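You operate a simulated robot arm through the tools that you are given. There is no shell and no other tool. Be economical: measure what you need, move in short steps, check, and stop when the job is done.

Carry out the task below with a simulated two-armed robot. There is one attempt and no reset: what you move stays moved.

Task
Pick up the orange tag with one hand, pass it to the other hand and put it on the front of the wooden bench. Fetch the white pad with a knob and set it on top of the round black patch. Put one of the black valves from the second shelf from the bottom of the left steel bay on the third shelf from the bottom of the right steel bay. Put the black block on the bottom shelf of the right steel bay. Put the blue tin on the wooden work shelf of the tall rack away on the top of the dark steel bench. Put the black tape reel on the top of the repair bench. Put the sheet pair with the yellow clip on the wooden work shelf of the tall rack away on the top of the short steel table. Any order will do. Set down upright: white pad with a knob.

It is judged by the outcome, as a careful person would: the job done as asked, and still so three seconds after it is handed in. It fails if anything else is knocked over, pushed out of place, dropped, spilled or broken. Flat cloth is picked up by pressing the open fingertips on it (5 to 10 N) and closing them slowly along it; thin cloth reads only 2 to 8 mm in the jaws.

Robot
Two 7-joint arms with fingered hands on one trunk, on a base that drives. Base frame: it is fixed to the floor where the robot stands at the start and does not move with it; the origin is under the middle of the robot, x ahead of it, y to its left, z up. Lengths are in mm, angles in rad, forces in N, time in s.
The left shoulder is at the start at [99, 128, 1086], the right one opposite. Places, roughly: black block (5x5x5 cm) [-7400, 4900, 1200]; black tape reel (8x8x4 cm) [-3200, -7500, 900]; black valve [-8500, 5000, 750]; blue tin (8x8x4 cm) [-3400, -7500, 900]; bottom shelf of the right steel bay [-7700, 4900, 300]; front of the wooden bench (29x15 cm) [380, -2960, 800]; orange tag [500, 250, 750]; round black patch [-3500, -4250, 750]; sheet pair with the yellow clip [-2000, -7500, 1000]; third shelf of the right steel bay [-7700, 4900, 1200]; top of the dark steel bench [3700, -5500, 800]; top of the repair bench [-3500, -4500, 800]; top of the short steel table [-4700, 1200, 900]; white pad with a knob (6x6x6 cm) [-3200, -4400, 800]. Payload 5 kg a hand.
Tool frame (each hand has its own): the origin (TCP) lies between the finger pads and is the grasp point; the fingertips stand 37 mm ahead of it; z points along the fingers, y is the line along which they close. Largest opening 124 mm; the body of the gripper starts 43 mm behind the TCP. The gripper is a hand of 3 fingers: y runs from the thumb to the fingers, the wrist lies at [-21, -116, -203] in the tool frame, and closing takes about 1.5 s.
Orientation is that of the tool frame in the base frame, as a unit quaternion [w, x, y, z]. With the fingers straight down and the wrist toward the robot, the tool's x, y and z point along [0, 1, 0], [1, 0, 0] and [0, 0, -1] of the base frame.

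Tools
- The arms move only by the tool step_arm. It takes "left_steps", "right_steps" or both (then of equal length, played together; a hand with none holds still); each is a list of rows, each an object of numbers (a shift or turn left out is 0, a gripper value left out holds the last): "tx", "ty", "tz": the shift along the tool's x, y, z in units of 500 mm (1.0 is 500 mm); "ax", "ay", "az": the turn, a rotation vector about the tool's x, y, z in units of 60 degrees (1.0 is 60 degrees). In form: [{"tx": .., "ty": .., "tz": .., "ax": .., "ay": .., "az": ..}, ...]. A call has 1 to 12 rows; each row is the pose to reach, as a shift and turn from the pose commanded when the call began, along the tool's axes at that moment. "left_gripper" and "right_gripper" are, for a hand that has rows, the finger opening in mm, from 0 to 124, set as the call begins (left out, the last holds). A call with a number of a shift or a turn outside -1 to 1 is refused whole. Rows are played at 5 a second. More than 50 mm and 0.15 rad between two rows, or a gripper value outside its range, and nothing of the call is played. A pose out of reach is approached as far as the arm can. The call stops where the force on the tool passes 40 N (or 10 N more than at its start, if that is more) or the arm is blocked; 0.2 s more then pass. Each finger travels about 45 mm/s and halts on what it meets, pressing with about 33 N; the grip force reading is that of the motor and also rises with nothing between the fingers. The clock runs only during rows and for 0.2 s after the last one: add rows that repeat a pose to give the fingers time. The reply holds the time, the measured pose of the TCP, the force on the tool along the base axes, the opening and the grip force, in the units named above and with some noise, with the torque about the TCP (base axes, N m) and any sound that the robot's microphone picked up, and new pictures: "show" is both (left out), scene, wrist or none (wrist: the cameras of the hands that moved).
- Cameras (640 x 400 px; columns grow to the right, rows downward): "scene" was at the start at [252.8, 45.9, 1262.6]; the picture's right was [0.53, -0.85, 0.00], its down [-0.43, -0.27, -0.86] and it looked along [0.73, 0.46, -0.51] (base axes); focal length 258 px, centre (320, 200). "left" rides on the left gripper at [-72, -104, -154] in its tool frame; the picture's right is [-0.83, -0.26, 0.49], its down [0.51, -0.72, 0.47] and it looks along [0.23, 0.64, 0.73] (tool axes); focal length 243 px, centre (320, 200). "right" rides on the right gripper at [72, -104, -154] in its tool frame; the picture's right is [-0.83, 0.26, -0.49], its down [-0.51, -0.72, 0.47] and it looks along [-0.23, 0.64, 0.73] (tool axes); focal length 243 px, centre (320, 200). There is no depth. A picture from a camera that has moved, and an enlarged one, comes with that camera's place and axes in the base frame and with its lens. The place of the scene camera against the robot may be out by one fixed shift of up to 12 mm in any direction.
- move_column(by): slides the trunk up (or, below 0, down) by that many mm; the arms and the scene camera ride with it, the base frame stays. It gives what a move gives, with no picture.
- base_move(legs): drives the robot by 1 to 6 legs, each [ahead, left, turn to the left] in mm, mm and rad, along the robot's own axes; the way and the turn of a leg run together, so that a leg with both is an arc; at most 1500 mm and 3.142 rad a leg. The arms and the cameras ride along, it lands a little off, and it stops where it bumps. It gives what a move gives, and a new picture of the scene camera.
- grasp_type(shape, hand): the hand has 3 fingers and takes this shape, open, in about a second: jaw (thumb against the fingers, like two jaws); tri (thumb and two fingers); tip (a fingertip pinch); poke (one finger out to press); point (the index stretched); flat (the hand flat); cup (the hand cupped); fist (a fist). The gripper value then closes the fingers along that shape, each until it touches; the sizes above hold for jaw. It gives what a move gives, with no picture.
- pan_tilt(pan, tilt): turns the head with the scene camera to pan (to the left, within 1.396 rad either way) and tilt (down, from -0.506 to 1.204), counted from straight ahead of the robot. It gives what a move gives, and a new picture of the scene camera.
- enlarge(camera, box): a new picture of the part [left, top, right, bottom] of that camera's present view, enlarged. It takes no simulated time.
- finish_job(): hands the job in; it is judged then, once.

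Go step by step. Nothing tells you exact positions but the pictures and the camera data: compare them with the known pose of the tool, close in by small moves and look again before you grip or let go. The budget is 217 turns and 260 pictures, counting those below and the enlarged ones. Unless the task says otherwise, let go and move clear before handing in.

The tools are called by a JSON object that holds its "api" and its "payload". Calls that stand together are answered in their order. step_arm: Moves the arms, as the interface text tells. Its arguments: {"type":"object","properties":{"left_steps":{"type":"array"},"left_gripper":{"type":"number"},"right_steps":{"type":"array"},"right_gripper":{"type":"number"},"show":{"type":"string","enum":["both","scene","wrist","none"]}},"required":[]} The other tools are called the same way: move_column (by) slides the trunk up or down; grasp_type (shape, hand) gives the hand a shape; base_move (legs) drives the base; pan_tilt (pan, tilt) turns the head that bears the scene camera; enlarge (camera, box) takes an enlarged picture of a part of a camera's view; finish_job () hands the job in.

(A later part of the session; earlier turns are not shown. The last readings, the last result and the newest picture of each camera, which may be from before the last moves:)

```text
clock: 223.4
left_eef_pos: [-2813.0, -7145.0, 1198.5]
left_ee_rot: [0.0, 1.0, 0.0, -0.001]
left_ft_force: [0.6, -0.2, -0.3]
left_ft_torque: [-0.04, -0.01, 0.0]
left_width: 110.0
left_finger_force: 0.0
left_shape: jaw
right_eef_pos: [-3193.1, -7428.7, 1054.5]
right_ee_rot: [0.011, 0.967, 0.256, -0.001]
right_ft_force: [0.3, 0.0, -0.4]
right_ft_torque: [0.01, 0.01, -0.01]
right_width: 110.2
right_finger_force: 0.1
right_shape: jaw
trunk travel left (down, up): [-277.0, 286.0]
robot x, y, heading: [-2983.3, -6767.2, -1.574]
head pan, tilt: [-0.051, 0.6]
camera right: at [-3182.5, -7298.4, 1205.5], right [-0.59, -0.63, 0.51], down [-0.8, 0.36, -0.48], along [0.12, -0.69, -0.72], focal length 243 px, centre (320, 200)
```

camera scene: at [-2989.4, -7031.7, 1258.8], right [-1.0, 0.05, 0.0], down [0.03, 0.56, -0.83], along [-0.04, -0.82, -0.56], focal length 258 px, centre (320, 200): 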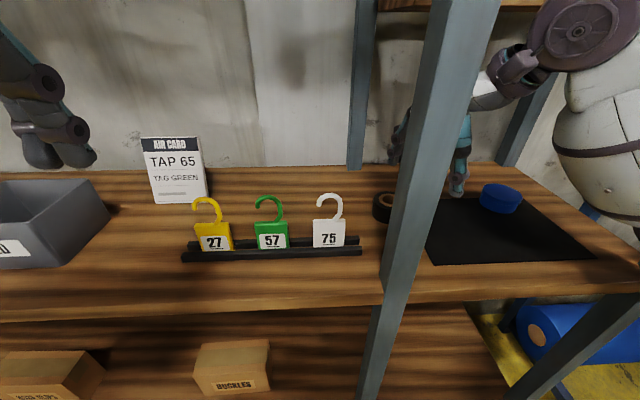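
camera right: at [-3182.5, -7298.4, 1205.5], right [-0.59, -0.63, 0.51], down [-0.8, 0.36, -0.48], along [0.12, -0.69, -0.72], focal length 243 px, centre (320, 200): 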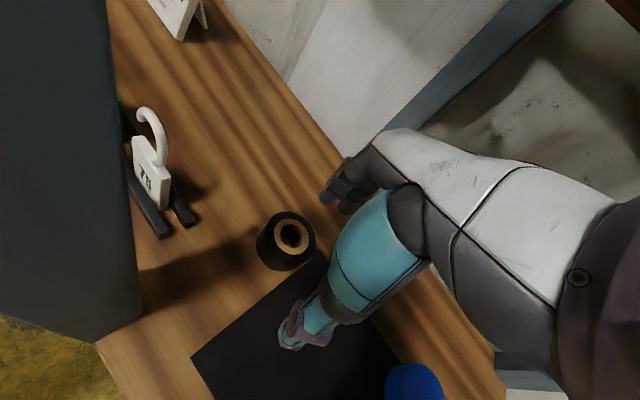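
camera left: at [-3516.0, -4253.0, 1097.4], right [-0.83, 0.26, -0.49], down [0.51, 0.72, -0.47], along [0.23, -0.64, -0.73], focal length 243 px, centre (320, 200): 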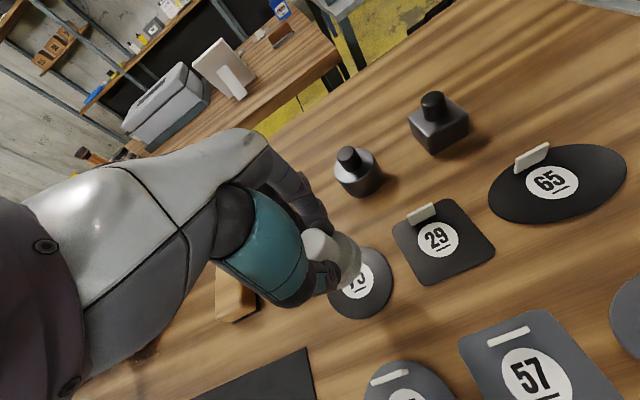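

{"api": "step_arm", "payload": {"right_steps": [{"tx": 0.003, "ty": 0.07}, {"tx": 0.003, "ty": 0.135}, {"tx": 0.003, "ty": 0.135, "tz": 0.08}, {"tx": 0.003, "ty": 0.135, "tz": 0.15}, {"tx": 0.003, "ty": 0.135, "tz": 0.15}], "show": "wrist"}}

```text
clock: 224.6
left_eef_pos: [-2812.8, -7148.0, 1198.5]
left_ee_rot: [-0.001, 1.0, 0.0, 0.001]
left_ft_force: [-0.6, -0.2, -0.1]
left_ft_torque: [0.01, 0.02, 0.0]
left_width: 110.0
left_finger_force: 0.1
left_shape: jaw
right_eef_pos: [-3159.6, -7488.4, 979.8]
right_ee_rot: [0.011, 0.967, 0.256, 0.0]
right_ft_force: [-1.3, 0.5, 0.6]
right_ft_torque: [0.0, 0.02, 0.02]
right_width: 109.8
right_finger_force: 0.2
right_shape: jaw
trunk travel left (down, up): [-277.0, 286.0]
robot x, y, heading: [-2984.0, -6769.9, -1.573]
head pan, tilt: [-0.051, 0.6]
camera right: at [-3147.8, -7358.3, 1130.9], right [-0.59, -0.63, 0.5], down [-0.8, 0.36, -0.48], along [0.12, -0.69, -0.72], focal length 243 px, centre (320, 200)
```

right: 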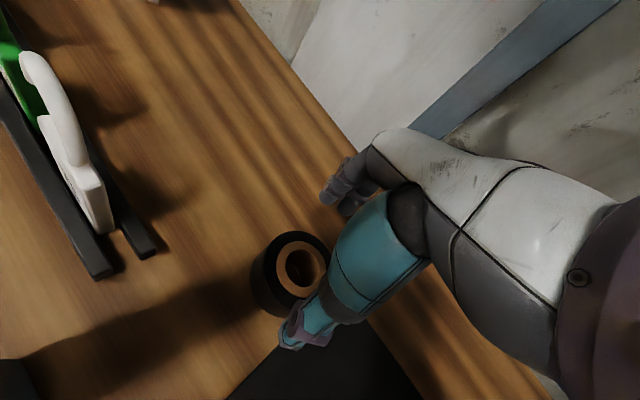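

{"api": "step_arm", "payload": {"right_steps": [{"ty": -0.01, "tx": -0.004, "tz": 0.05}, {"ty": -0.01, "tx": -0.004, "tz": 0.09}, {"ty": -0.01, "tx": -0.004, "tz": 0.114}, {"ty": -0.01, "tx": -0.004, "tz": 0.114}], "show": "wrist"}}

```text
clock: 225.3
left_eef_pos: [-2811.5, -7146.8, 1197.8]
left_ee_rot: [-0.001, 1.0, 0.001, -0.001]
left_ft_force: [-0.2, -0.6, 0.6]
left_ft_torque: [0.02, -0.01, 0.02]
left_width: 109.9
left_finger_force: 0.0
left_shape: jaw
right_eef_pos: [-3161.9, -7487.1, 940.0]
right_ee_rot: [0.019, 0.967, 0.256, 0.0]
right_ft_force: [2.0, 0.3, 12.1]
right_ft_torque: [0.75, 0.4, -0.11]
right_width: 110.2
right_finger_force: 0.1
right_shape: jaw
trunk travel left (down, up): [-277.0, 286.0]
robot x, y, heading: [-2984.0, -6765.5, -1.569]
head pan, tilt: [-0.051, 0.6]
stopped in row 3 (right hand): the force on the tool passed its limit at 51 N (the readings are from after the stop); the commanded pose is now the measured one
camera right: at [-3151.2, -7355.8, 1090.6], right [-0.6, -0.62, 0.51], down [-0.79, 0.36, -0.49], along [0.12, -0.7, -0.71], focal length 243 px, centre (320, 200)
```

right: 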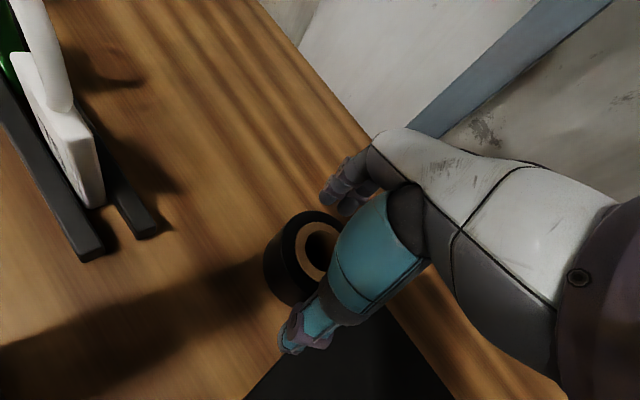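

The shelf is at about z 898, so the reel's top is ≈938 and its centre ≈ (−3158, −7471). I rise a little, recentre and close.

{"api": "step_arm", "payload": {"right_steps": [{"tz": -0.012}, {"tz": -0.012, "tx": 0.023, "ty": -0.024}, {"tz": -0.012, "tx": 0.023, "ty": -0.024}], "show": "none"}}

{"api": "step_arm", "payload": {"right_steps": [{}, {}, {}, {}, {}, {}], "right_gripper": 0, "show": "wrist"}}

```text
clock: 226.1
left_eef_pos: [-2813.3, -7147.2, 1196.8]
left_ee_rot: [-0.002, 1.0, 0.0, -0.001]
left_ft_force: [-0.1, -0.8, 0.2]
left_ft_torque: [0.03, 0.0, 0.03]
left_width: 109.8
left_finger_force: 0.0
left_shape: jaw
right_eef_pos: [-3160.1, -7472.1, 944.6]
right_ee_rot: [0.017, 0.967, 0.255, 0.001]
right_ft_force: [-0.1, 0.1, 1.0]
right_ft_torque: [0.01, 0.02, 0.03]
right_width: 110.2
right_finger_force: 0.2
right_shape: jaw
trunk travel left (down, up): [-277.0, 286.0]
robot x, y, heading: [-2981.5, -6766.9, -1.571]
head pan, tilt: [-0.051, 0.6]
```

```text
clock: 227.5
left_eef_pos: [-2812.8, -7147.3, 1197.4]
left_ee_rot: [-0.001, 1.0, 0.0, 0.0]
left_ft_force: [0.5, -0.4, 0.6]
left_ft_torque: [-0.01, 0.0, 0.01]
left_width: 109.9
left_finger_force: 0.0
left_shape: jaw
right_eef_pos: [-3159.3, -7472.5, 944.5]
right_ee_rot: [0.017, 0.966, 0.256, 0.0]
right_ft_force: [-0.1, -0.4, 1.3]
right_ft_torque: [0.03, 0.03, 0.0]
right_width: 59.1
right_finger_force: 32.7
right_shape: jaw
trunk travel left (down, up): [-277.0, 286.0]
robot x, y, heading: [-2981.8, -6763.6, -1.571]
head pan, tilt: [-0.051, 0.6]
camera right: at [-3148.5, -7341.1, 1094.4], right [-0.6, -0.62, 0.51], down [-0.79, 0.36, -0.49], along [0.12, -0.7, -0.71], focal length 243 px, centre (320, 200)
```

right: 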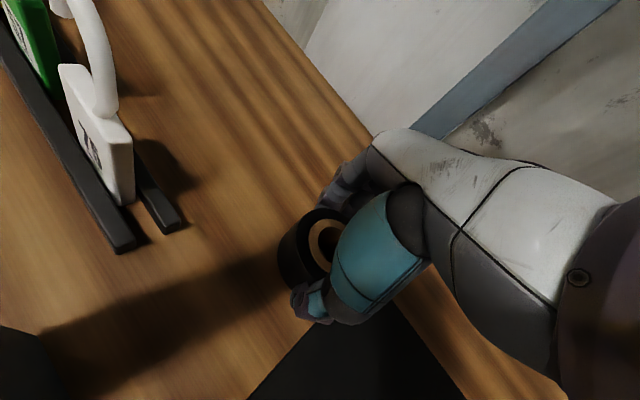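

{"api": "step_arm", "payload": {"right_steps": [{"tz": -0.05}, {"tz": -0.12}, {"tz": -0.2}, {"tz": -0.2}], "show": "both"}}

```text
clock: 228.5
left_eef_pos: [-2813.9, -7146.6, 1197.5]
left_ee_rot: [-0.001, 1.0, 0.0, 0.0]
left_ft_force: [-0.5, -0.6, -0.2]
left_ft_torque: [-0.02, -0.01, -0.03]
left_width: 109.8
left_finger_force: 0.0
left_shape: jaw
right_eef_pos: [-3159.9, -7469.5, 1042.8]
right_ee_rot: [0.017, 0.967, 0.255, 0.001]
right_ft_force: [0.7, 0.1, -0.9]
right_ft_torque: [0.03, 0.02, 0.0]
right_width: 59.2
right_finger_force: 32.5
right_shape: jaw
trunk travel left (down, up): [-277.0, 286.0]
robot x, y, heading: [-2983.2, -6762.7, -1.578]
head pan, tilt: [-0.051, 0.6]
camera scene: at [-2989.9, -7032.6, 1258.5], right [-1.0, 0.05, 0.0], down [0.03, 0.56, -0.82], along [-0.04, -0.82, -0.57], focal length 258 px, centre (320, 200)
camera right: at [-3150.2, -7337.5, 1192.8], right [-0.6, -0.62, 0.51], down [-0.79, 0.36, -0.49], along [0.12, -0.7, -0.71], focal length 243 px, centre (320, 200)
```

scene: 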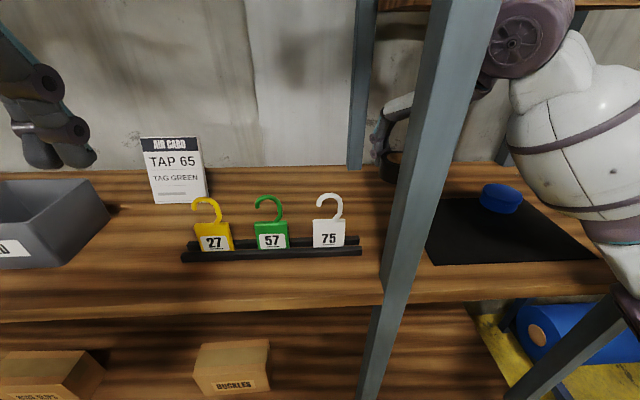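
right: 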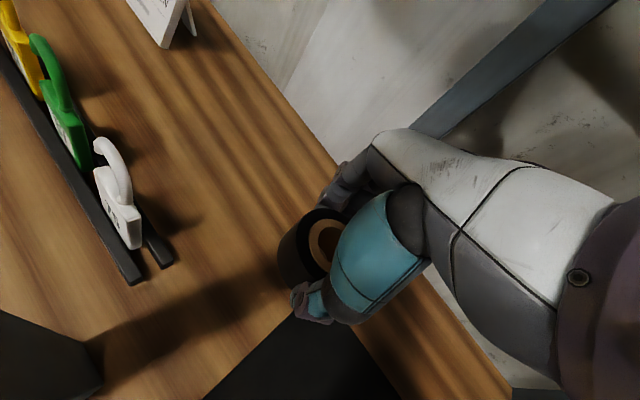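

The reel is held. I shift it away from the post, back out, and strafe right toward the tin.

{"api": "step_arm", "payload": {"right_steps": [{"tx": -0.04, "ty": -0.022}, {"tx": -0.085, "ty": -0.05}, {"tx": -0.085, "ty": -0.05}], "show": "none"}}

{"api": "base_move", "payload": {"legs": [[-340, 0, 0], [0, -670, 0]]}}

```text
clock: 229.3
left_eef_pos: [-2813.2, -7148.6, 1197.4]
left_ee_rot: [-0.001, 1.0, -0.001, -0.001]
left_ft_force: [-0.3, 0.3, 0.0]
left_ft_torque: [-0.03, 0.01, 0.01]
left_width: 109.8
left_finger_force: 0.1
left_shape: jaw
right_eef_pos: [-3208.2, -7466.2, 1043.4]
right_ee_rot: [0.017, 0.967, 0.256, 0.0]
right_ft_force: [0.8, 0.4, -0.5]
right_ft_torque: [0.03, -0.02, 0.01]
right_width: 59.5
right_finger_force: 32.6
right_shape: jaw
trunk travel left (down, up): [-277.0, 286.0]
robot x, y, heading: [-2983.3, -6764.2, -1.574]
head pan, tilt: [-0.051, 0.6]
```

```text
clock: 237.6
left_eef_pos: [-3491.0, -6797.9, 1198.8]
left_ee_rot: [0.0, 1.0, -0.001, 0.0]
left_ft_force: [-0.1, -0.1, 0.0]
left_ft_torque: [-0.02, -0.02, -0.01]
left_width: 109.9
left_finger_force: 0.1
left_shape: jaw
right_eef_pos: [-3888.5, -7116.9, 1043.4]
right_ee_rot: [0.017, 0.967, 0.255, -0.001]
right_ft_force: [-0.1, -0.2, -1.8]
right_ft_torque: [0.04, -0.01, -0.02]
right_width: 58.9
right_finger_force: 32.9
right_shape: jaw
trunk travel left (down, up): [-277.0, 286.0]
robot x, y, heading: [-3658.0, -6417.8, -1.573]
head pan, tilt: [-0.051, 0.6]
camera scene: at [-3668.0, -6682.4, 1258.6], right [-1.0, 0.05, 0.0], down [0.03, 0.56, -0.83], along [-0.04, -0.82, -0.56], focal length 258 px, centre (320, 200)
```

scene: 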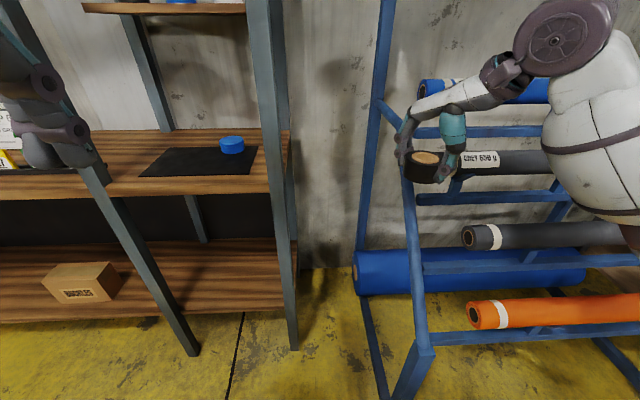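

{"api": "step_arm", "payload": {"right_steps": [{"tx": 0.04, "ty": -0.04, "tz": -0.04}, {"tx": 0.08, "ty": -0.09, "tz": -0.08}, {"tx": 0.13, "ty": -0.15, "tz": -0.12}, {"tx": 0.19, "ty": -0.21, "tz": -0.14}, {"tx": 0.19, "ty": -0.21, "tz": -0.16}], "show": "none"}}

{"api": "base_move", "payload": {"legs": [[285, 0, 0]]}}

```text
clock: 238.8
left_eef_pos: [-3491.6, -6798.1, 1197.9]
left_ee_rot: [-0.001, 1.0, 0.0, 0.0]
left_ft_force: [-0.4, -0.3, 0.0]
left_ft_torque: [0.0, 0.01, 0.0]
left_width: 109.6
left_finger_force: 0.0
left_shape: jaw
right_eef_pos: [-3856.1, -6977.5, 1118.8]
right_ee_rot: [0.017, 0.967, 0.256, 0.001]
right_ft_force: [-0.1, 0.2, -0.2]
right_ft_torque: [0.0, -0.03, 0.01]
right_width: 59.0
right_finger_force: 32.9
right_shape: jaw
trunk travel left (down, up): [-277.0, 286.0]
robot x, y, heading: [-3664.4, -6414.3, -1.578]
head pan, tilt: [-0.051, 0.6]
```

```text
clock: 240.7
left_eef_pos: [-3493.0, -7077.1, 1196.5]
left_ee_rot: [-0.001, 1.0, -0.002, 0.0]
left_ft_force: [-0.1, -1.0, 0.2]
left_ft_torque: [0.03, -0.01, 0.01]
left_width: 110.1
left_finger_force: 0.1
left_shape: jaw
right_eef_pos: [-3858.4, -7254.2, 1120.8]
right_ee_rot: [0.018, 0.967, 0.253, 0.0]
right_ft_force: [0.3, -0.6, -0.7]
right_ft_torque: [-0.02, 0.03, 0.03]
right_width: 59.3
right_finger_force: 33.1
right_shape: jaw
trunk travel left (down, up): [-277.0, 286.0]
robot x, y, heading: [-3662.7, -6693.5, -1.577]
head pan, tilt: [-0.051, 0.6]
camera scene: at [-3669.6, -6961.3, 1258.8], right [-1.0, 0.06, 0.0], down [0.03, 0.56, -0.83], along [-0.05, -0.82, -0.56], focal length 258 px, centre (320, 200)
```

scene: 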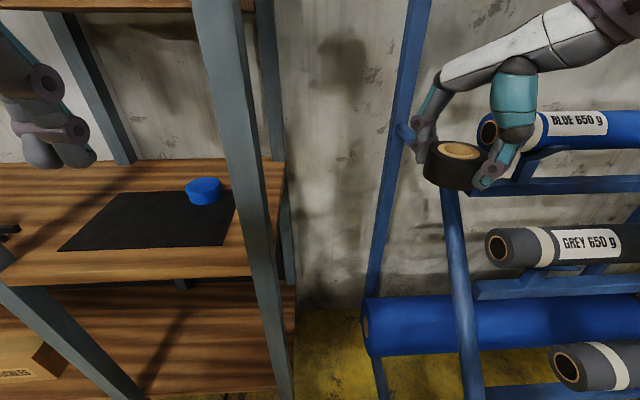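

{"api": "step_arm", "payload": {"left_steps": [{"tx": 0.03, "ty": 0.05, "tz": 0.07}, {"tx": 0.06, "ty": 0.1, "tz": 0.14}, {"tx": 0.09, "ty": 0.15, "tz": 0.21}, {"tx": 0.12, "ty": 0.21, "tz": 0.27}, {"tx": 0.146, "ty": 0.29, "tz": 0.29}, {"tx": 0.146, "ty": 0.38, "tz": 0.29}, {"tx": 0.146, "ty": 0.47, "tz": 0.29}, {"tx": 0.146, "ty": 0.56, "tz": 0.29}, {"tx": 0.146, "ty": 0.65, "tz": 0.29}, {"tx": 0.146, "ty": 0.65, "tz": 0.29}]}}

```text
clock: 242.9
left_eef_pos: [-3421.6, -7402.6, 1054.1]
left_ee_rot: [0.0, 1.0, -0.002, -0.001]
left_ft_force: [0.8, 0.7, -0.3]
left_ft_torque: [-0.02, -0.01, -0.03]
left_width: 109.9
left_finger_force: 0.1
left_shape: jaw
left hand out of reach, approached as far as the arm can: row 1, 2, 3, 4
right_eef_pos: [-3859.1, -7254.3, 1120.6]
right_ee_rot: [0.018, 0.967, 0.255, 0.0]
right_ft_force: [0.3, 0.1, -1.1]
right_ft_torque: [-0.03, -0.01, -0.03]
right_width: 59.0
right_finger_force: 33.0
right_shape: jaw
trunk travel left (down, up): [-277.0, 286.0]
robot x, y, heading: [-3661.6, -6693.5, -1.579]
head pan, tilt: [-0.051, 0.6]
camera scene: at [-3669.3, -6960.7, 1258.9], right [-1.0, 0.06, 0.0], down [0.03, 0.56, -0.83], along [-0.05, -0.82, -0.56], focal length 258 px, centre (320, 200)
camera left: at [-3494.8, -7297.6, 1208.7], right [-0.83, 0.27, -0.49], down [0.51, 0.72, -0.47], along [0.23, -0.64, -0.73], focal length 243 px, centre (320, 200)
```

scene: 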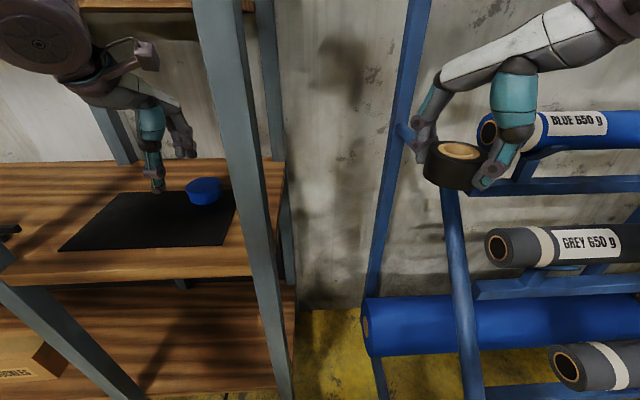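
left: 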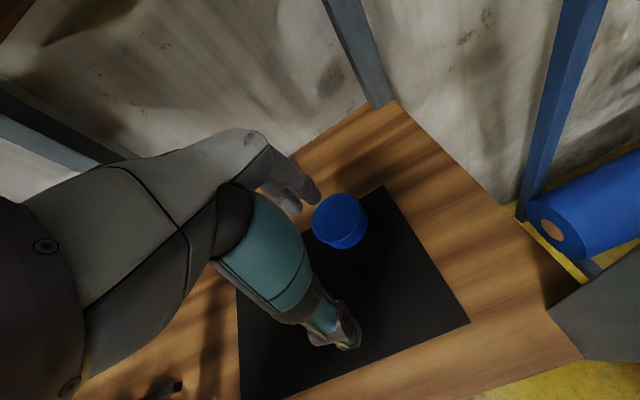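

{"api": "step_arm", "payload": {"left_steps": [{"tx": -0.005, "ty": 0.09}, {"tx": -0.005, "ty": 0.171}, {"tx": -0.005, "ty": 0.171, "tz": 0.07}, {"tx": -0.005, "ty": 0.171, "tz": 0.138}, {"tx": -0.005, "ty": 0.171, "tz": 0.138}], "show": "wrist"}}

```text
clock: 244.1
left_eef_pos: [-3425.8, -7488.7, 982.4]
left_ee_rot: [-0.001, 1.0, -0.002, 0.0]
left_ft_force: [0.6, 0.3, 0.2]
left_ft_torque: [-0.02, 0.02, -0.02]
left_width: 109.8
left_finger_force: 0.1
left_shape: jaw
right_eef_pos: [-3860.4, -7254.3, 1120.0]
right_ee_rot: [0.018, 0.967, 0.254, 0.0]
right_ft_force: [0.3, -0.1, -1.0]
right_ft_torque: [-0.01, 0.02, 0.01]
right_width: 58.6
right_finger_force: 32.5
right_shape: jaw
trunk travel left (down, up): [-277.0, 286.0]
robot x, y, heading: [-3660.8, -6693.6, -1.577]
head pan, tilt: [-0.051, 0.6]
camera left: at [-3498.2, -7383.0, 1137.4], right [-0.83, 0.27, -0.49], down [0.51, 0.72, -0.47], along [0.23, -0.64, -0.73], focal length 243 px, centre (320, 200)
```

left: 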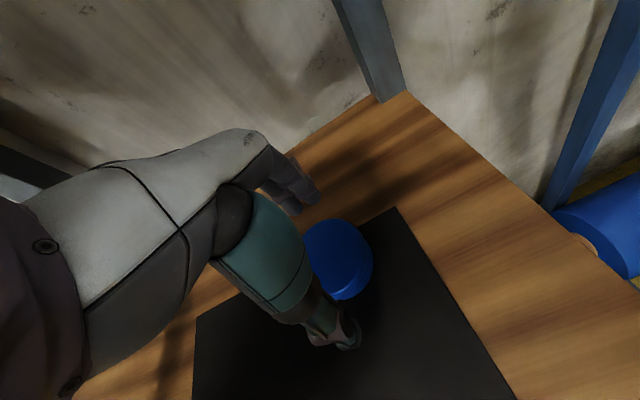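

{"api": "step_arm", "payload": {"left_steps": [{"tx": -0.008, "ty": 0.002, "tz": 0.04}, {"tx": -0.008, "ty": 0.002, "tz": 0.07}, {"tx": -0.008, "ty": 0.002, "tz": 0.07}], "show": "none"}}

{"api": "step_arm", "payload": {"left_steps": [{}, {}, {}, {}, {}, {}], "left_gripper": 0, "show": "wrist"}}

```text
clock: 244.9
left_eef_pos: [-3429.1, -7488.7, 949.6]
left_ee_rot: [0.0, 1.0, -0.002, 0.0]
left_ft_force: [0.4, -0.7, 0.0]
left_ft_torque: [0.04, 0.0, -0.02]
left_width: 109.9
left_finger_force: 0.1
left_shape: jaw
right_eef_pos: [-3858.6, -7255.2, 1120.0]
right_ee_rot: [0.018, 0.967, 0.254, 0.0]
right_ft_force: [0.7, -1.0, -0.9]
right_ft_torque: [0.0, -0.01, -0.02]
right_width: 59.1
right_finger_force: 32.9
right_shape: jaw
trunk travel left (down, up): [-277.0, 286.0]
robot x, y, heading: [-3663.0, -6695.1, -1.572]
head pan, tilt: [-0.051, 0.6]
```

```text
clock: 246.3
left_eef_pos: [-3428.6, -7487.1, 947.4]
left_ee_rot: [-0.001, 1.0, -0.002, 0.0]
left_ft_force: [0.1, 0.2, 0.3]
left_ft_torque: [0.01, 0.0, 0.02]
left_width: 64.6
left_finger_force: 33.2
left_shape: jaw
right_eef_pos: [-3859.4, -7254.3, 1120.5]
right_ee_rot: [0.017, 0.967, 0.254, 0.0]
right_ft_force: [0.1, 0.1, -1.0]
right_ft_torque: [0.03, 0.01, 0.01]
right_width: 58.9
right_finger_force: 33.0
right_shape: jaw
trunk travel left (down, up): [-277.0, 286.0]
robot x, y, heading: [-3661.7, -6698.4, -1.579]
head pan, tilt: [-0.051, 0.6]
camera left: at [-3501.2, -7384.0, 1102.8], right [-0.83, 0.27, -0.49], down [0.51, 0.72, -0.47], along [0.23, -0.64, -0.73], focal length 243 px, centre (320, 200)
```

left: 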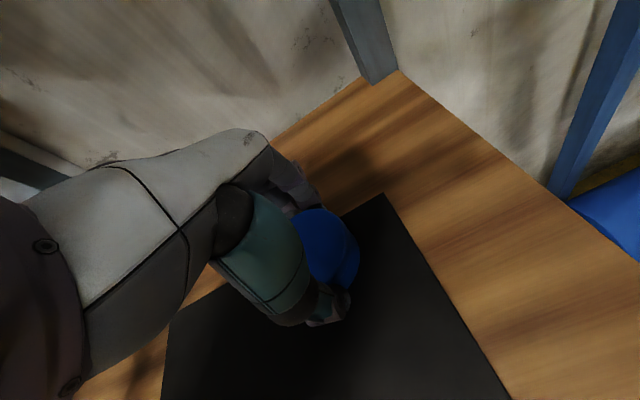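

Tin held. I lift it, back out, then pull both hands in before driving.

{"api": "step_arm", "payload": {"left_steps": [{"tz": -0.05}, {"tz": -0.12}, {"tz": -0.18}, {"tz": -0.18, "ty": -0.09}, {"tz": -0.18, "ty": -0.18}, {"tz": -0.18, "ty": -0.27}, {"tz": -0.2, "ty": -0.36}, {"tz": -0.24, "ty": -0.44}, {"tz": -0.28, "ty": -0.5}], "show": "none"}}

{"api": "base_move", "payload": {"legs": [[-200, 0, 0], [0, 800, 0.002], [-60, 1200, 0], [-20, 1200, 0], [1, 0, 0]]}}

```text
clock: 248.3
left_eef_pos: [-3429.2, -7239.0, 1092.1]
left_ee_rot: [0.0, 1.0, -0.001, 0.001]
left_ft_force: [0.8, -0.7, -1.6]
left_ft_torque: [-0.02, 0.03, 0.03]
left_width: 64.5
left_finger_force: 32.6
left_shape: jaw
right_eef_pos: [-3859.4, -7253.3, 1121.9]
right_ee_rot: [0.018, 0.967, 0.254, 0.0]
right_ft_force: [-0.5, 0.3, -1.5]
right_ft_torque: [-0.01, -0.01, 0.01]
right_width: 59.3
right_finger_force: 33.2
right_shape: jaw
trunk travel left (down, up): [-277.0, 286.0]
robot x, y, heading: [-3660.1, -6690.1, -1.573]
head pan, tilt: [-0.051, 0.6]
```

```text
clock: 277.9
left_eef_pos: [-224.3, -6914.3, 1090.7]
left_ee_rot: [-0.001, 1.0, 0.009, 0.0]
left_ft_force: [-0.1, -0.6, -1.8]
left_ft_torque: [0.02, -0.01, 0.02]
left_width: 64.5
left_finger_force: 32.7
left_shape: jaw
right_eef_pos: [-654.8, -6940.4, 1121.1]
right_ee_rot: [0.019, 0.964, 0.266, 0.001]
right_ft_force: [0.9, -0.2, -0.9]
right_ft_torque: [-0.03, 0.01, 0.0]
right_width: 59.1
right_finger_force: 32.8
right_shape: jaw
trunk travel left (down, up): [-277.0, 286.0]
robot x, y, heading: [-472.0, -6375.7, -1.554]
head pan, tilt: [-0.051, 0.6]
camera scene: at [-472.3, -6642.6, 1258.7], right [-1.0, 0.03, 0.0], down [0.02, 0.56, -0.83], along [-0.03, -0.82, -0.56], focal length 258 px, centre (320, 200)
```

scene: 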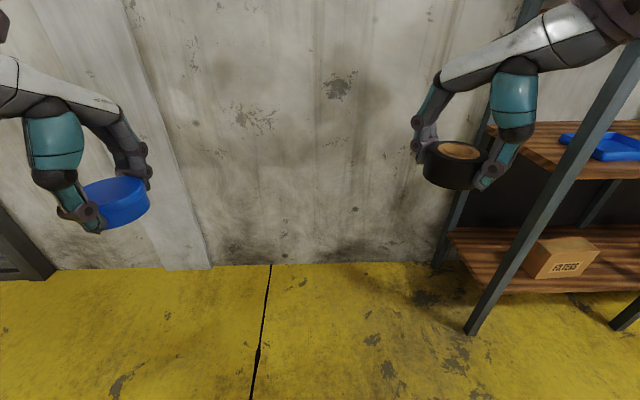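

Both objects are held. I look east toward the dark steel bench at (3700, −5500).

{"api": "pan_tilt", "payload": {"pan": 1.38, "tilt": 0.3}}

```text
clock: 279.5
left_eef_pos: [-225.3, -6914.4, 1090.3]
left_ee_rot: [-0.001, 1.0, 0.009, -0.001]
left_ft_force: [-0.4, 0.0, -1.8]
left_ft_torque: [0.0, 0.02, 0.03]
left_width: 64.6
left_finger_force: 33.1
left_shape: jaw
right_eef_pos: [-655.0, -6940.6, 1120.5]
right_ee_rot: [0.017, 0.964, 0.266, 0.001]
right_ft_force: [-0.5, 0.1, -0.9]
right_ft_torque: [0.01, -0.01, 0.01]
right_width: 58.9
right_finger_force: 33.1
right_shape: jaw
trunk travel left (down, up): [-277.0, 286.0]
robot x, y, heading: [-471.1, -6374.4, -1.556]
head pan, tilt: [1.381, 0.3]
camera scene: at [-377.5, -6570.5, 1286.1], right [-0.17, -0.99, 0.0], down [-0.29, 0.05, -0.96], along [0.94, -0.16, -0.3], focal length 258 px, centre (320, 200)
```

scene: 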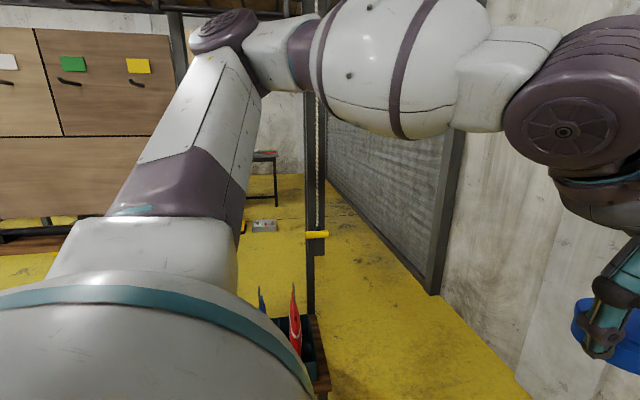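

{"api": "base_move", "payload": {"legs": [[250, 0, 0], [0, 0, 1.556]]}}

{"api": "pan_tilt", "payload": {"pan": 0.0, "tilt": 0.35}}

```text
clock: 285.0
left_eef_pos: [83.4, -6397.7, 1089.9]
left_ee_rot: [-0.001, 0.714, 0.7, 0.0]
left_ft_force: [0.1, 0.7, -0.8]
left_ft_torque: [0.01, -0.02, 0.01]
left_width: 64.3
left_finger_force: 33.3
left_shape: jaw
right_eef_pos: [91.6, -6827.3, 1119.5]
right_ee_rot: [0.012, 0.511, 0.859, 0.012]
right_ft_force: [0.2, -0.7, -1.9]
right_ft_torque: [-0.01, 0.0, -0.02]
right_width: 58.7
right_finger_force: 32.8
right_shape: jaw
trunk travel left (down, up): [-277.0, 286.0]
robot x, y, heading: [-462.9, -6622.9, -0.023]
head pan, tilt: [1.381, 0.3]
camera scene: at [-270.7, -6536.8, 1286.1], right [0.98, -0.21, 0.0], down [-0.06, -0.29, -0.96], along [0.2, 0.93, -0.3], focal length 258 px, centre (320, 200)
```

scene: 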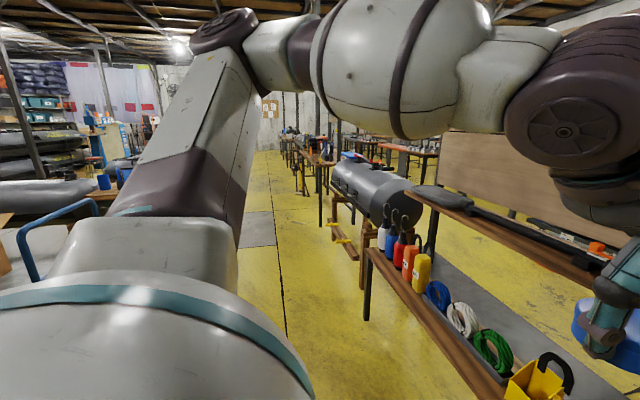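

```text
clock: 286.5
left_eef_pos: [83.5, -6396.7, 1090.6]
left_ee_rot: [-0.001, 0.714, 0.701, 0.0]
left_ft_force: [0.4, -1.3, -1.9]
left_ft_torque: [-0.03, 0.02, 0.03]
left_width: 64.2
left_finger_force: 33.5
left_shape: jaw
right_eef_pos: [92.1, -6828.6, 1120.2]
right_ee_rot: [0.012, 0.51, 0.86, 0.012]
right_ft_force: [-0.4, 0.6, -0.6]
right_ft_torque: [-0.04, -0.01, 0.01]
right_width: 59.0
right_finger_force: 32.8
right_shape: jaw
trunk travel left (down, up): [-277.0, 286.0]
robot x, y, heading: [-466.6, -6620.8, -0.021]
head pan, tilt: [0.0, 0.351]
camera scene: at [-197.1, -6629.9, 1281.4], right [-0.02, -1.0, 0.0], down [-0.34, 0.01, -0.94], along [0.94, -0.02, -0.34], focal length 258 px, centre (320, 200)
```

scene: 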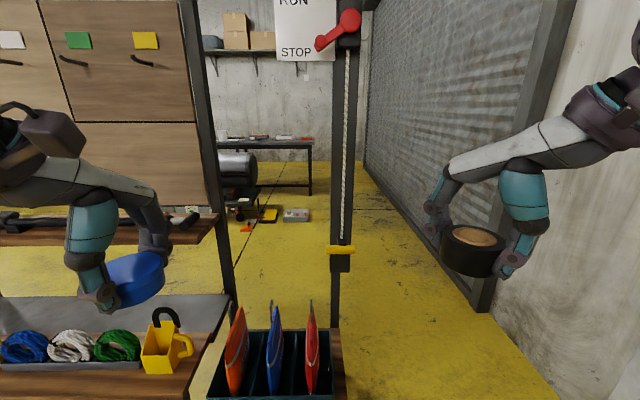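

There is a roughly 0.94 m passage between the RUN/STOP post and the wall at y≈−7300. I tuck both hands inward and line up with it to measure better.

{"api": "step_arm", "payload": {"left_steps": [{"tx": -0.05}, {"tx": -0.1}, {"tx": -0.15}, {"tx": -0.2}], "right_steps": [{"tx": 0.044, "ty": 0.024}, {"tx": 0.088, "ty": 0.048}, {"tx": 0.132, "ty": 0.072}, {"tx": 0.176, "ty": 0.095}], "show": "none"}}

{"api": "base_move", "payload": {"legs": [[0, -660, 0.021]]}}

{"api": "pan_tilt", "payload": {"pan": 1.2, "tilt": -0.1}}

```text
clock: 287.5
left_eef_pos: [79.6, -6498.4, 1090.2]
left_ee_rot: [-0.001, 0.715, 0.699, -0.001]
left_ft_force: [0.9, 0.8, -1.6]
left_ft_torque: [-0.03, 0.04, 0.01]
left_width: 64.1
left_finger_force: 32.9
left_shape: jaw
right_eef_pos: [91.5, -6727.4, 1119.1]
right_ee_rot: [0.012, 0.512, 0.859, 0.013]
right_ft_force: [0.0, 0.5, -0.5]
right_ft_torque: [0.01, 0.02, 0.0]
right_width: 58.7
right_finger_force: 33.0
right_shape: jaw
trunk travel left (down, up): [-277.0, 286.0]
robot x, y, heading: [-463.7, -6619.3, -0.02]
head pan, tilt: [0.0, 0.351]
```

```text
clock: 292.7
left_eef_pos: [62.1, -7051.1, 1092.7]
left_ee_rot: [0.004, 0.703, 0.711, -0.002]
left_ft_force: [-0.5, -1.4, -0.7]
left_ft_torque: [-0.01, -0.05, -0.02]
left_width: 64.1
left_finger_force: 32.6
left_shape: jaw
right_eef_pos: [80.1, -7273.6, 1124.0]
right_ee_rot: [0.013, 0.492, 0.87, 0.01]
right_ft_force: [-0.5, 0.0, -1.7]
right_ft_torque: [0.02, -0.03, -0.03]
right_width: 58.7
right_finger_force: 32.6
right_shape: jaw
trunk travel left (down, up): [-277.0, 286.0]
robot x, y, heading: [-474.1, -7200.3, 0.013]
head pan, tilt: [0.0, 0.351]
stopped in leg 1: the robot was blocked; the commanded pose is now the measured one
camera scene: at [-211.2, -7190.6, 1282.9], right [0.01, -1.0, 0.01], down [-0.34, -0.01, -0.94], along [0.94, 0.01, -0.34], focal length 258 px, centre (320, 200)
```

scene: 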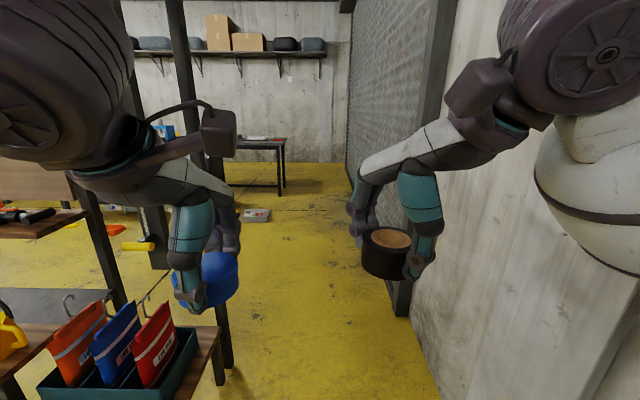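

```text
clock: 294.1
left_eef_pos: [64.9, -7049.4, 1091.3]
left_ee_rot: [0.005, 0.703, 0.711, -0.004]
left_ft_force: [0.0, -0.6, -0.9]
left_ft_torque: [0.01, -0.02, 0.0]
left_width: 64.1
left_finger_force: 33.0
left_shape: jaw
right_eef_pos: [82.0, -7273.9, 1120.0]
right_ee_rot: [0.012, 0.495, 0.869, 0.008]
right_ft_force: [0.3, -0.7, -2.1]
right_ft_torque: [0.01, 0.01, -0.01]
right_width: 58.6
right_finger_force: 33.3
right_shape: jaw
trunk travel left (down, up): [-277.0, 286.0]
robot x, y, heading: [-472.9, -7200.6, 0.009]
head pan, tilt: [1.201, -0.099]
camera scene: at [-270.5, -7107.3, 1322.1], right [0.94, -0.35, 0.01], down [0.04, 0.08, -1.0], along [0.35, 0.93, 0.09], focal length 258 px, centre (320, 200)
```

scene: 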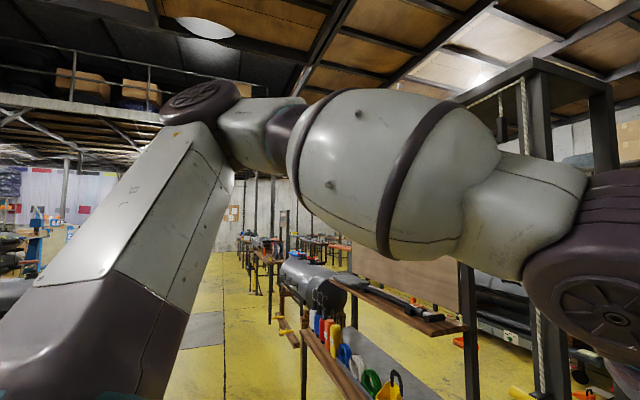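

The right elbow touched the wall, so with elbows out it is too tight. I move off the wall and stretch both arms forward, which pulls the elbows in.

{"api": "base_move", "payload": {"legs": [[0, 70, 0]]}}

{"api": "step_arm", "payload": {"left_steps": [{"ty": 0.085}, {"ty": 0.17}, {"ty": 0.255}, {"ty": 0.34}, {"ty": 0.425}, {"ty": 0.51}, {"ty": 0.595}, {"ty": 0.68}, {"ty": 0.68}], "right_steps": [{"tx": -0.056, "ty": 0.0655}, {"tx": -0.113, "ty": 0.131}, {"tx": -0.169, "ty": 0.197}, {"tx": -0.225, "ty": 0.262}, {"tx": -0.282, "ty": 0.328}, {"tx": -0.338, "ty": 0.393}, {"tx": -0.395, "ty": 0.459}, {"tx": -0.451, "ty": 0.524}, {"tx": -0.451, "ty": 0.524}], "show": "scene"}}

```text
clock: 294.8
left_eef_pos: [63.0, -7052.7, 1092.4]
left_ee_rot: [0.003, 0.702, 0.712, -0.002]
left_ft_force: [-0.3, -0.1, -1.5]
left_ft_torque: [-0.01, 0.0, -0.01]
left_width: 64.1
left_finger_force: 33.4
left_shape: jaw
right_eef_pos: [80.6, -7273.9, 1121.2]
right_ee_rot: [0.012, 0.49, 0.872, 0.01]
right_ft_force: [-0.4, 0.5, -1.1]
right_ft_torque: [-0.02, -0.03, 0.02]
right_width: 58.4
right_finger_force: 32.9
right_shape: jaw
trunk travel left (down, up): [-277.0, 286.0]
robot x, y, heading: [-475.3, -7198.9, 0.015]
head pan, tilt: [1.201, -0.099]
stopped in leg 1: the robot was blocked; the commanded pose is now the measured one
camera scene: at [-272.2, -7111.4, 1322.8], right [0.94, -0.35, 0.01], down [0.04, 0.09, -1.0], along [0.35, 0.93, 0.09], focal length 258 px, centre (320, 200)
```

scene: 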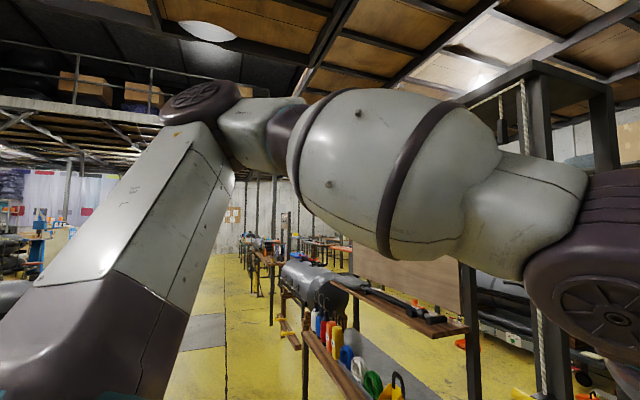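

```text
clock: 296.8
left_eef_pos: [405.8, -7059.0, 1094.0]
left_ee_rot: [0.0, 0.702, 0.712, 0.0]
left_ft_force: [-0.4, -0.6, -0.8]
left_ft_torque: [0.02, -0.03, 0.0]
left_width: 64.0
left_finger_force: 33.1
left_shape: jaw
right_eef_pos: [424.3, -7345.3, 1130.2]
right_ee_rot: [0.01, 0.492, 0.87, 0.013]
right_ft_force: [-1.1, -0.3, 0.4]
right_ft_torque: [0.01, -0.05, 0.0]
right_width: 58.7
right_finger_force: 32.8
right_shape: jaw
trunk travel left (down, up): [-277.0, 286.0]
robot x, y, heading: [-475.2, -7202.0, 0.016]
head pan, tilt: [1.201, -0.099]
camera scene: at [-269.6, -7121.3, 1323.1], right [0.94, -0.35, 0.0], down [0.04, 0.09, -0.99], along [0.35, 0.93, 0.1], focal length 258 px, centre (320, 200)
```

scene: 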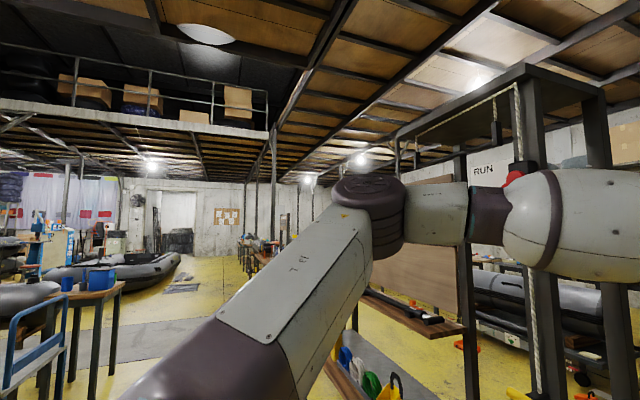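

{"api": "base_move", "payload": {"legs": [[0, 0, -0.016], [1300, -20, 0]]}}

{"api": "pan_tilt", "payload": {"pan": 0.3, "tilt": 0.35}}

```text
clock: 300.4
left_eef_pos: [864.5, -7082.2, 1138.2]
left_ee_rot: [0.012, 0.695, 0.718, 0.022]
left_ft_force: [0.8, 0.6, -1.5]
left_ft_torque: [-0.02, 0.02, -0.01]
left_width: 64.2
left_finger_force: 33.4
left_shape: jaw
right_eef_pos: [885.3, -7373.9, 1153.2]
right_ee_rot: [0.017, 0.488, 0.872, 0.028]
right_ft_force: [1.2, 0.2, -1.7]
right_ft_torque: [0.01, 0.01, 0.0]
right_width: 58.6
right_finger_force: 32.8
right_shape: jaw
trunk travel left (down, up): [-277.0, 286.0]
robot x, y, heading: [16.1, -7223.1, 0.021]
head pan, tilt: [1.201, -0.099]
stopped in leg 2: the robot was blocked; the commanded pose is now the measured one
camera scene: at [183.7, -7162.5, 1330.5], right [0.94, -0.34, 0.02], down [0.06, 0.11, -0.99], along [0.33, 0.93, 0.13], focal length 258 px, centre (320, 200)
```

scene: 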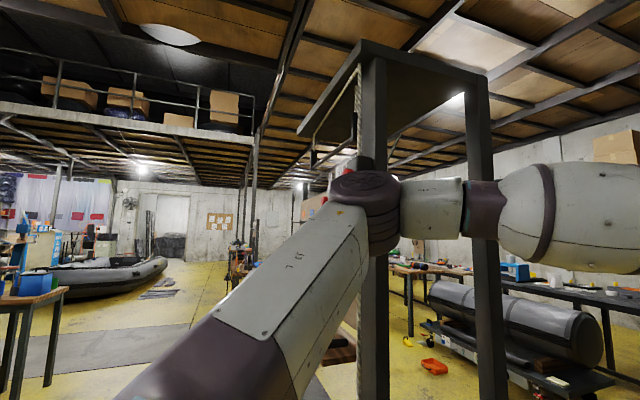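

```text
clock: 301.6
left_eef_pos: [864.4, -7084.7, 1138.2]
left_ee_rot: [0.012, 0.697, 0.717, 0.023]
left_ft_force: [-0.4, 0.1, -1.4]
left_ft_torque: [-0.03, -0.02, 0.03]
left_width: 64.0
left_finger_force: 33.2
left_shape: jaw
right_eef_pos: [882.9, -7376.6, 1158.4]
right_ee_rot: [0.02, 0.489, 0.872, 0.03]
right_ft_force: [0.2, 0.4, -1.2]
right_ft_torque: [0.0, 0.01, -0.04]
right_width: 58.3
right_finger_force: 32.8
right_shape: jaw
trunk travel left (down, up): [-277.0, 286.0]
robot x, y, heading: [20.7, -7217.5, 0.022]
head pan, tilt: [0.3, 0.351]
camera scene: at [241.3, -7213.4, 1290.6], right [0.31, -0.95, -0.01], down [-0.29, -0.09, -0.95], along [0.9, 0.3, -0.3], focal length 258 px, centre (320, 200)
```

scene: 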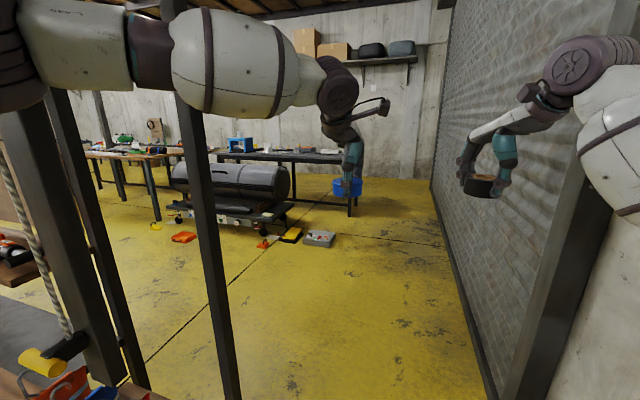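

My left elbow met the rope post. I back off, stretch the arms a bit more and re-centre.

{"api": "base_move", "payload": {"legs": [[-120, -25, 0]]}}

{"api": "base_move", "payload": {"legs": [[-120, -25, -0.02]]}}

```text
clock: 302.3
left_eef_pos: [866.3, -7081.1, 1138.9]
left_ee_rot: [0.013, 0.695, 0.719, 0.024]
left_ft_force: [-0.1, 0.5, -0.6]
left_ft_torque: [-0.05, 0.02, -0.01]
left_width: 64.0
left_finger_force: 32.9
left_shape: jaw
right_eef_pos: [888.5, -7371.2, 1147.1]
right_ee_rot: [0.014, 0.485, 0.874, 0.026]
right_ft_force: [0.1, 0.0, -1.7]
right_ft_torque: [0.04, -0.01, -0.02]
right_width: 58.5
right_finger_force: 32.9
right_shape: jaw
trunk travel left (down, up): [-277.0, 286.0]
robot x, y, heading: [12.6, -7226.6, 0.027]
head pan, tilt: [0.3, 0.351]
stopped in leg 1: the robot was blocked; the commanded pose is now the measured one
camera scene: at [247.2, -7213.4, 1287.7], right [0.32, -0.95, -0.01], down [-0.3, -0.09, -0.95], along [0.9, 0.31, -0.32], focal length 258 px, centre (320, 200)
```

scene: 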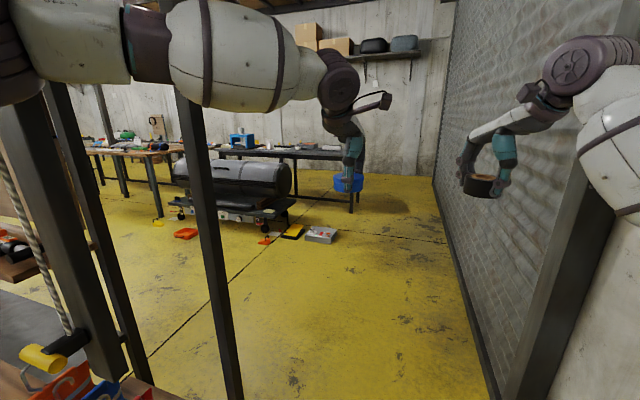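

```text
clock: 303.6
left_eef_pos: [781.0, -7106.2, 1109.4]
left_ee_rot: [0.008, 0.703, 0.711, 0.005]
left_ft_force: [0.2, 0.2, -0.5]
left_ft_torque: [-0.03, -0.01, -0.02]
left_width: 63.8
left_finger_force: 33.4
left_shape: jaw
right_eef_pos: [794.2, -7395.7, 1128.9]
right_ee_rot: [0.009, 0.496, 0.868, 0.012]
right_ft_force: [0.0, 0.5, -1.2]
right_ft_torque: [-0.03, -0.01, 0.01]
right_width: 58.5
right_finger_force: 33.3
right_shape: jaw
trunk travel left (down, up): [-277.0, 286.0]
robot x, y, heading: [-102.0, -7248.2, 0.008]
head pan, tilt: [0.3, 0.351]
camera scene: at [162.0, -7221.3, 1280.9], right [0.3, -0.95, 0.0], down [-0.33, -0.1, -0.94], along [0.9, 0.28, -0.35], focal length 258 px, centre (320, 200)
```

scene: 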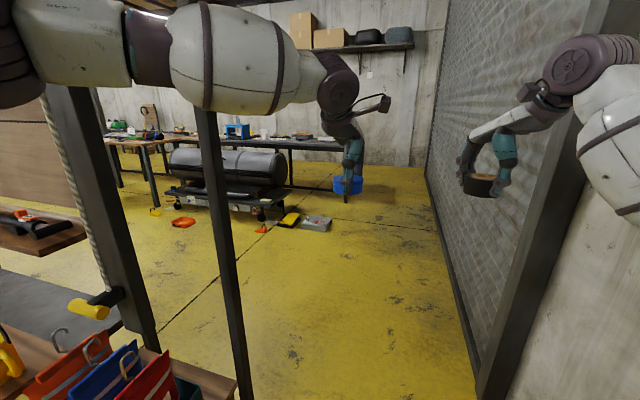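

{"api": "step_arm", "payload": {"left_steps": [{"ty": 0.06, "tx": -0.02}, {"ty": 0.12, "tx": -0.05}, {"ty": 0.17, "tx": -0.08}, {"ty": 0.17, "tx": -0.08}], "right_steps": [{"tx": -0.02, "ty": 0.06}, {"tx": -0.04, "ty": 0.12}, {"tx": -0.045, "ty": 0.17}, {"tx": -0.045, "ty": 0.17}], "show": "none"}}

{"api": "pan_tilt", "payload": {"pan": 0.95, "tilt": 0.1}}

{"api": "pan_tilt", "payload": {"pan": -0.9, "tilt": 0.3}}

```text
clock: 304.6
left_eef_pos: [829.8, -7117.4, 1108.5]
left_ee_rot: [0.008, 0.702, 0.712, 0.005]
left_ft_force: [0.1, -0.1, -1.1]
left_ft_torque: [0.01, 0.01, 0.02]
left_width: 64.3
left_finger_force: 33.2
left_shape: jaw
left hand out of reach, approached as far as the arm can: row 2, 3, 4
right_eef_pos: [879.5, -7375.4, 1130.5]
right_ee_rot: [0.007, 0.496, 0.868, 0.012]
right_ft_force: [0.4, -0.1, 0.3]
right_ft_torque: [0.03, 0.0, -0.02]
right_width: 58.3
right_finger_force: 33.2
right_shape: jaw
trunk travel left (down, up): [-277.0, 286.0]
robot x, y, heading: [-104.7, -7246.3, 0.003]
head pan, tilt: [0.3, 0.351]
```

```text
clock: 305.6
left_eef_pos: [828.4, -7115.5, 1109.8]
left_ee_rot: [0.009, 0.703, 0.711, 0.007]
left_ft_force: [-0.3, 0.0, -1.3]
left_ft_torque: [-0.04, -0.01, -0.04]
left_width: 64.2
left_finger_force: 32.9
left_shape: jaw
right_eef_pos: [878.5, -7375.4, 1131.3]
right_ee_rot: [0.01, 0.496, 0.868, 0.013]
right_ft_force: [0.1, 0.2, -1.4]
right_ft_torque: [0.01, 0.0, 0.0]
right_width: 58.4
right_finger_force: 33.7
right_shape: jaw
trunk travel left (down, up): [-277.0, 286.0]
robot x, y, heading: [-105.1, -7250.3, 0.007]
head pan, tilt: [0.949, 0.099]
camera scene: at [125.4, -7174.7, 1304.7], right [0.81, -0.58, 0.0], down [-0.06, -0.08, -0.99], along [0.58, 0.81, -0.1], focal length 258 px, centre (320, 200)
```

scene: 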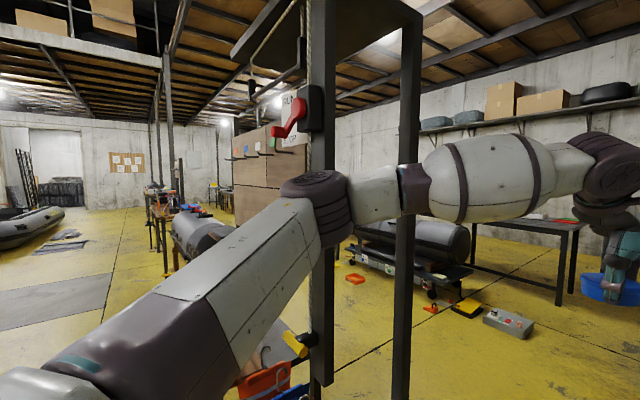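

```text
clock: 307.4
left_eef_pos: [828.3, -7116.4, 1109.2]
left_ee_rot: [0.008, 0.702, 0.712, 0.006]
left_ft_force: [-0.7, -0.1, -1.7]
left_ft_torque: [0.0, 0.0, 0.05]
left_width: 64.3
left_finger_force: 32.7
left_shape: jaw
right_eef_pos: [876.5, -7375.0, 1133.1]
right_ee_rot: [0.009, 0.495, 0.869, 0.013]
right_ft_force: [-0.5, 0.7, -1.5]
right_ft_torque: [0.0, 0.03, -0.02]
right_width: 58.3
right_finger_force: 33.1
right_shape: jaw
trunk travel left (down, up): [-277.0, 286.0]
robot x, y, heading: [-102.0, -7248.5, -0.001]
head pan, tilt: [-0.901, 0.3]
camera scene: at [130.3, -7322.6, 1286.1], right [-0.78, -0.62, 0.0], down [-0.18, 0.23, -0.96], along [0.6, -0.75, -0.3], focal length 258 px, centre (320, 200)
```

scene: 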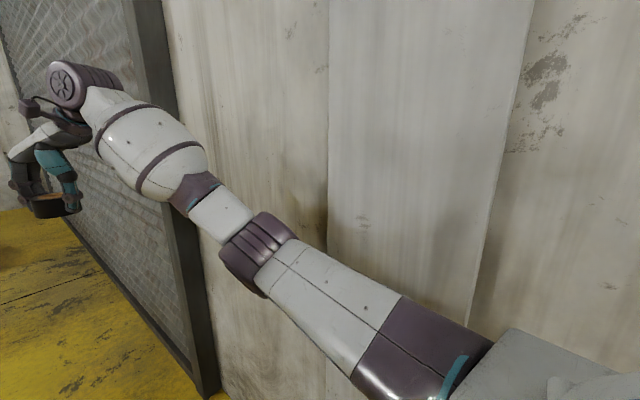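

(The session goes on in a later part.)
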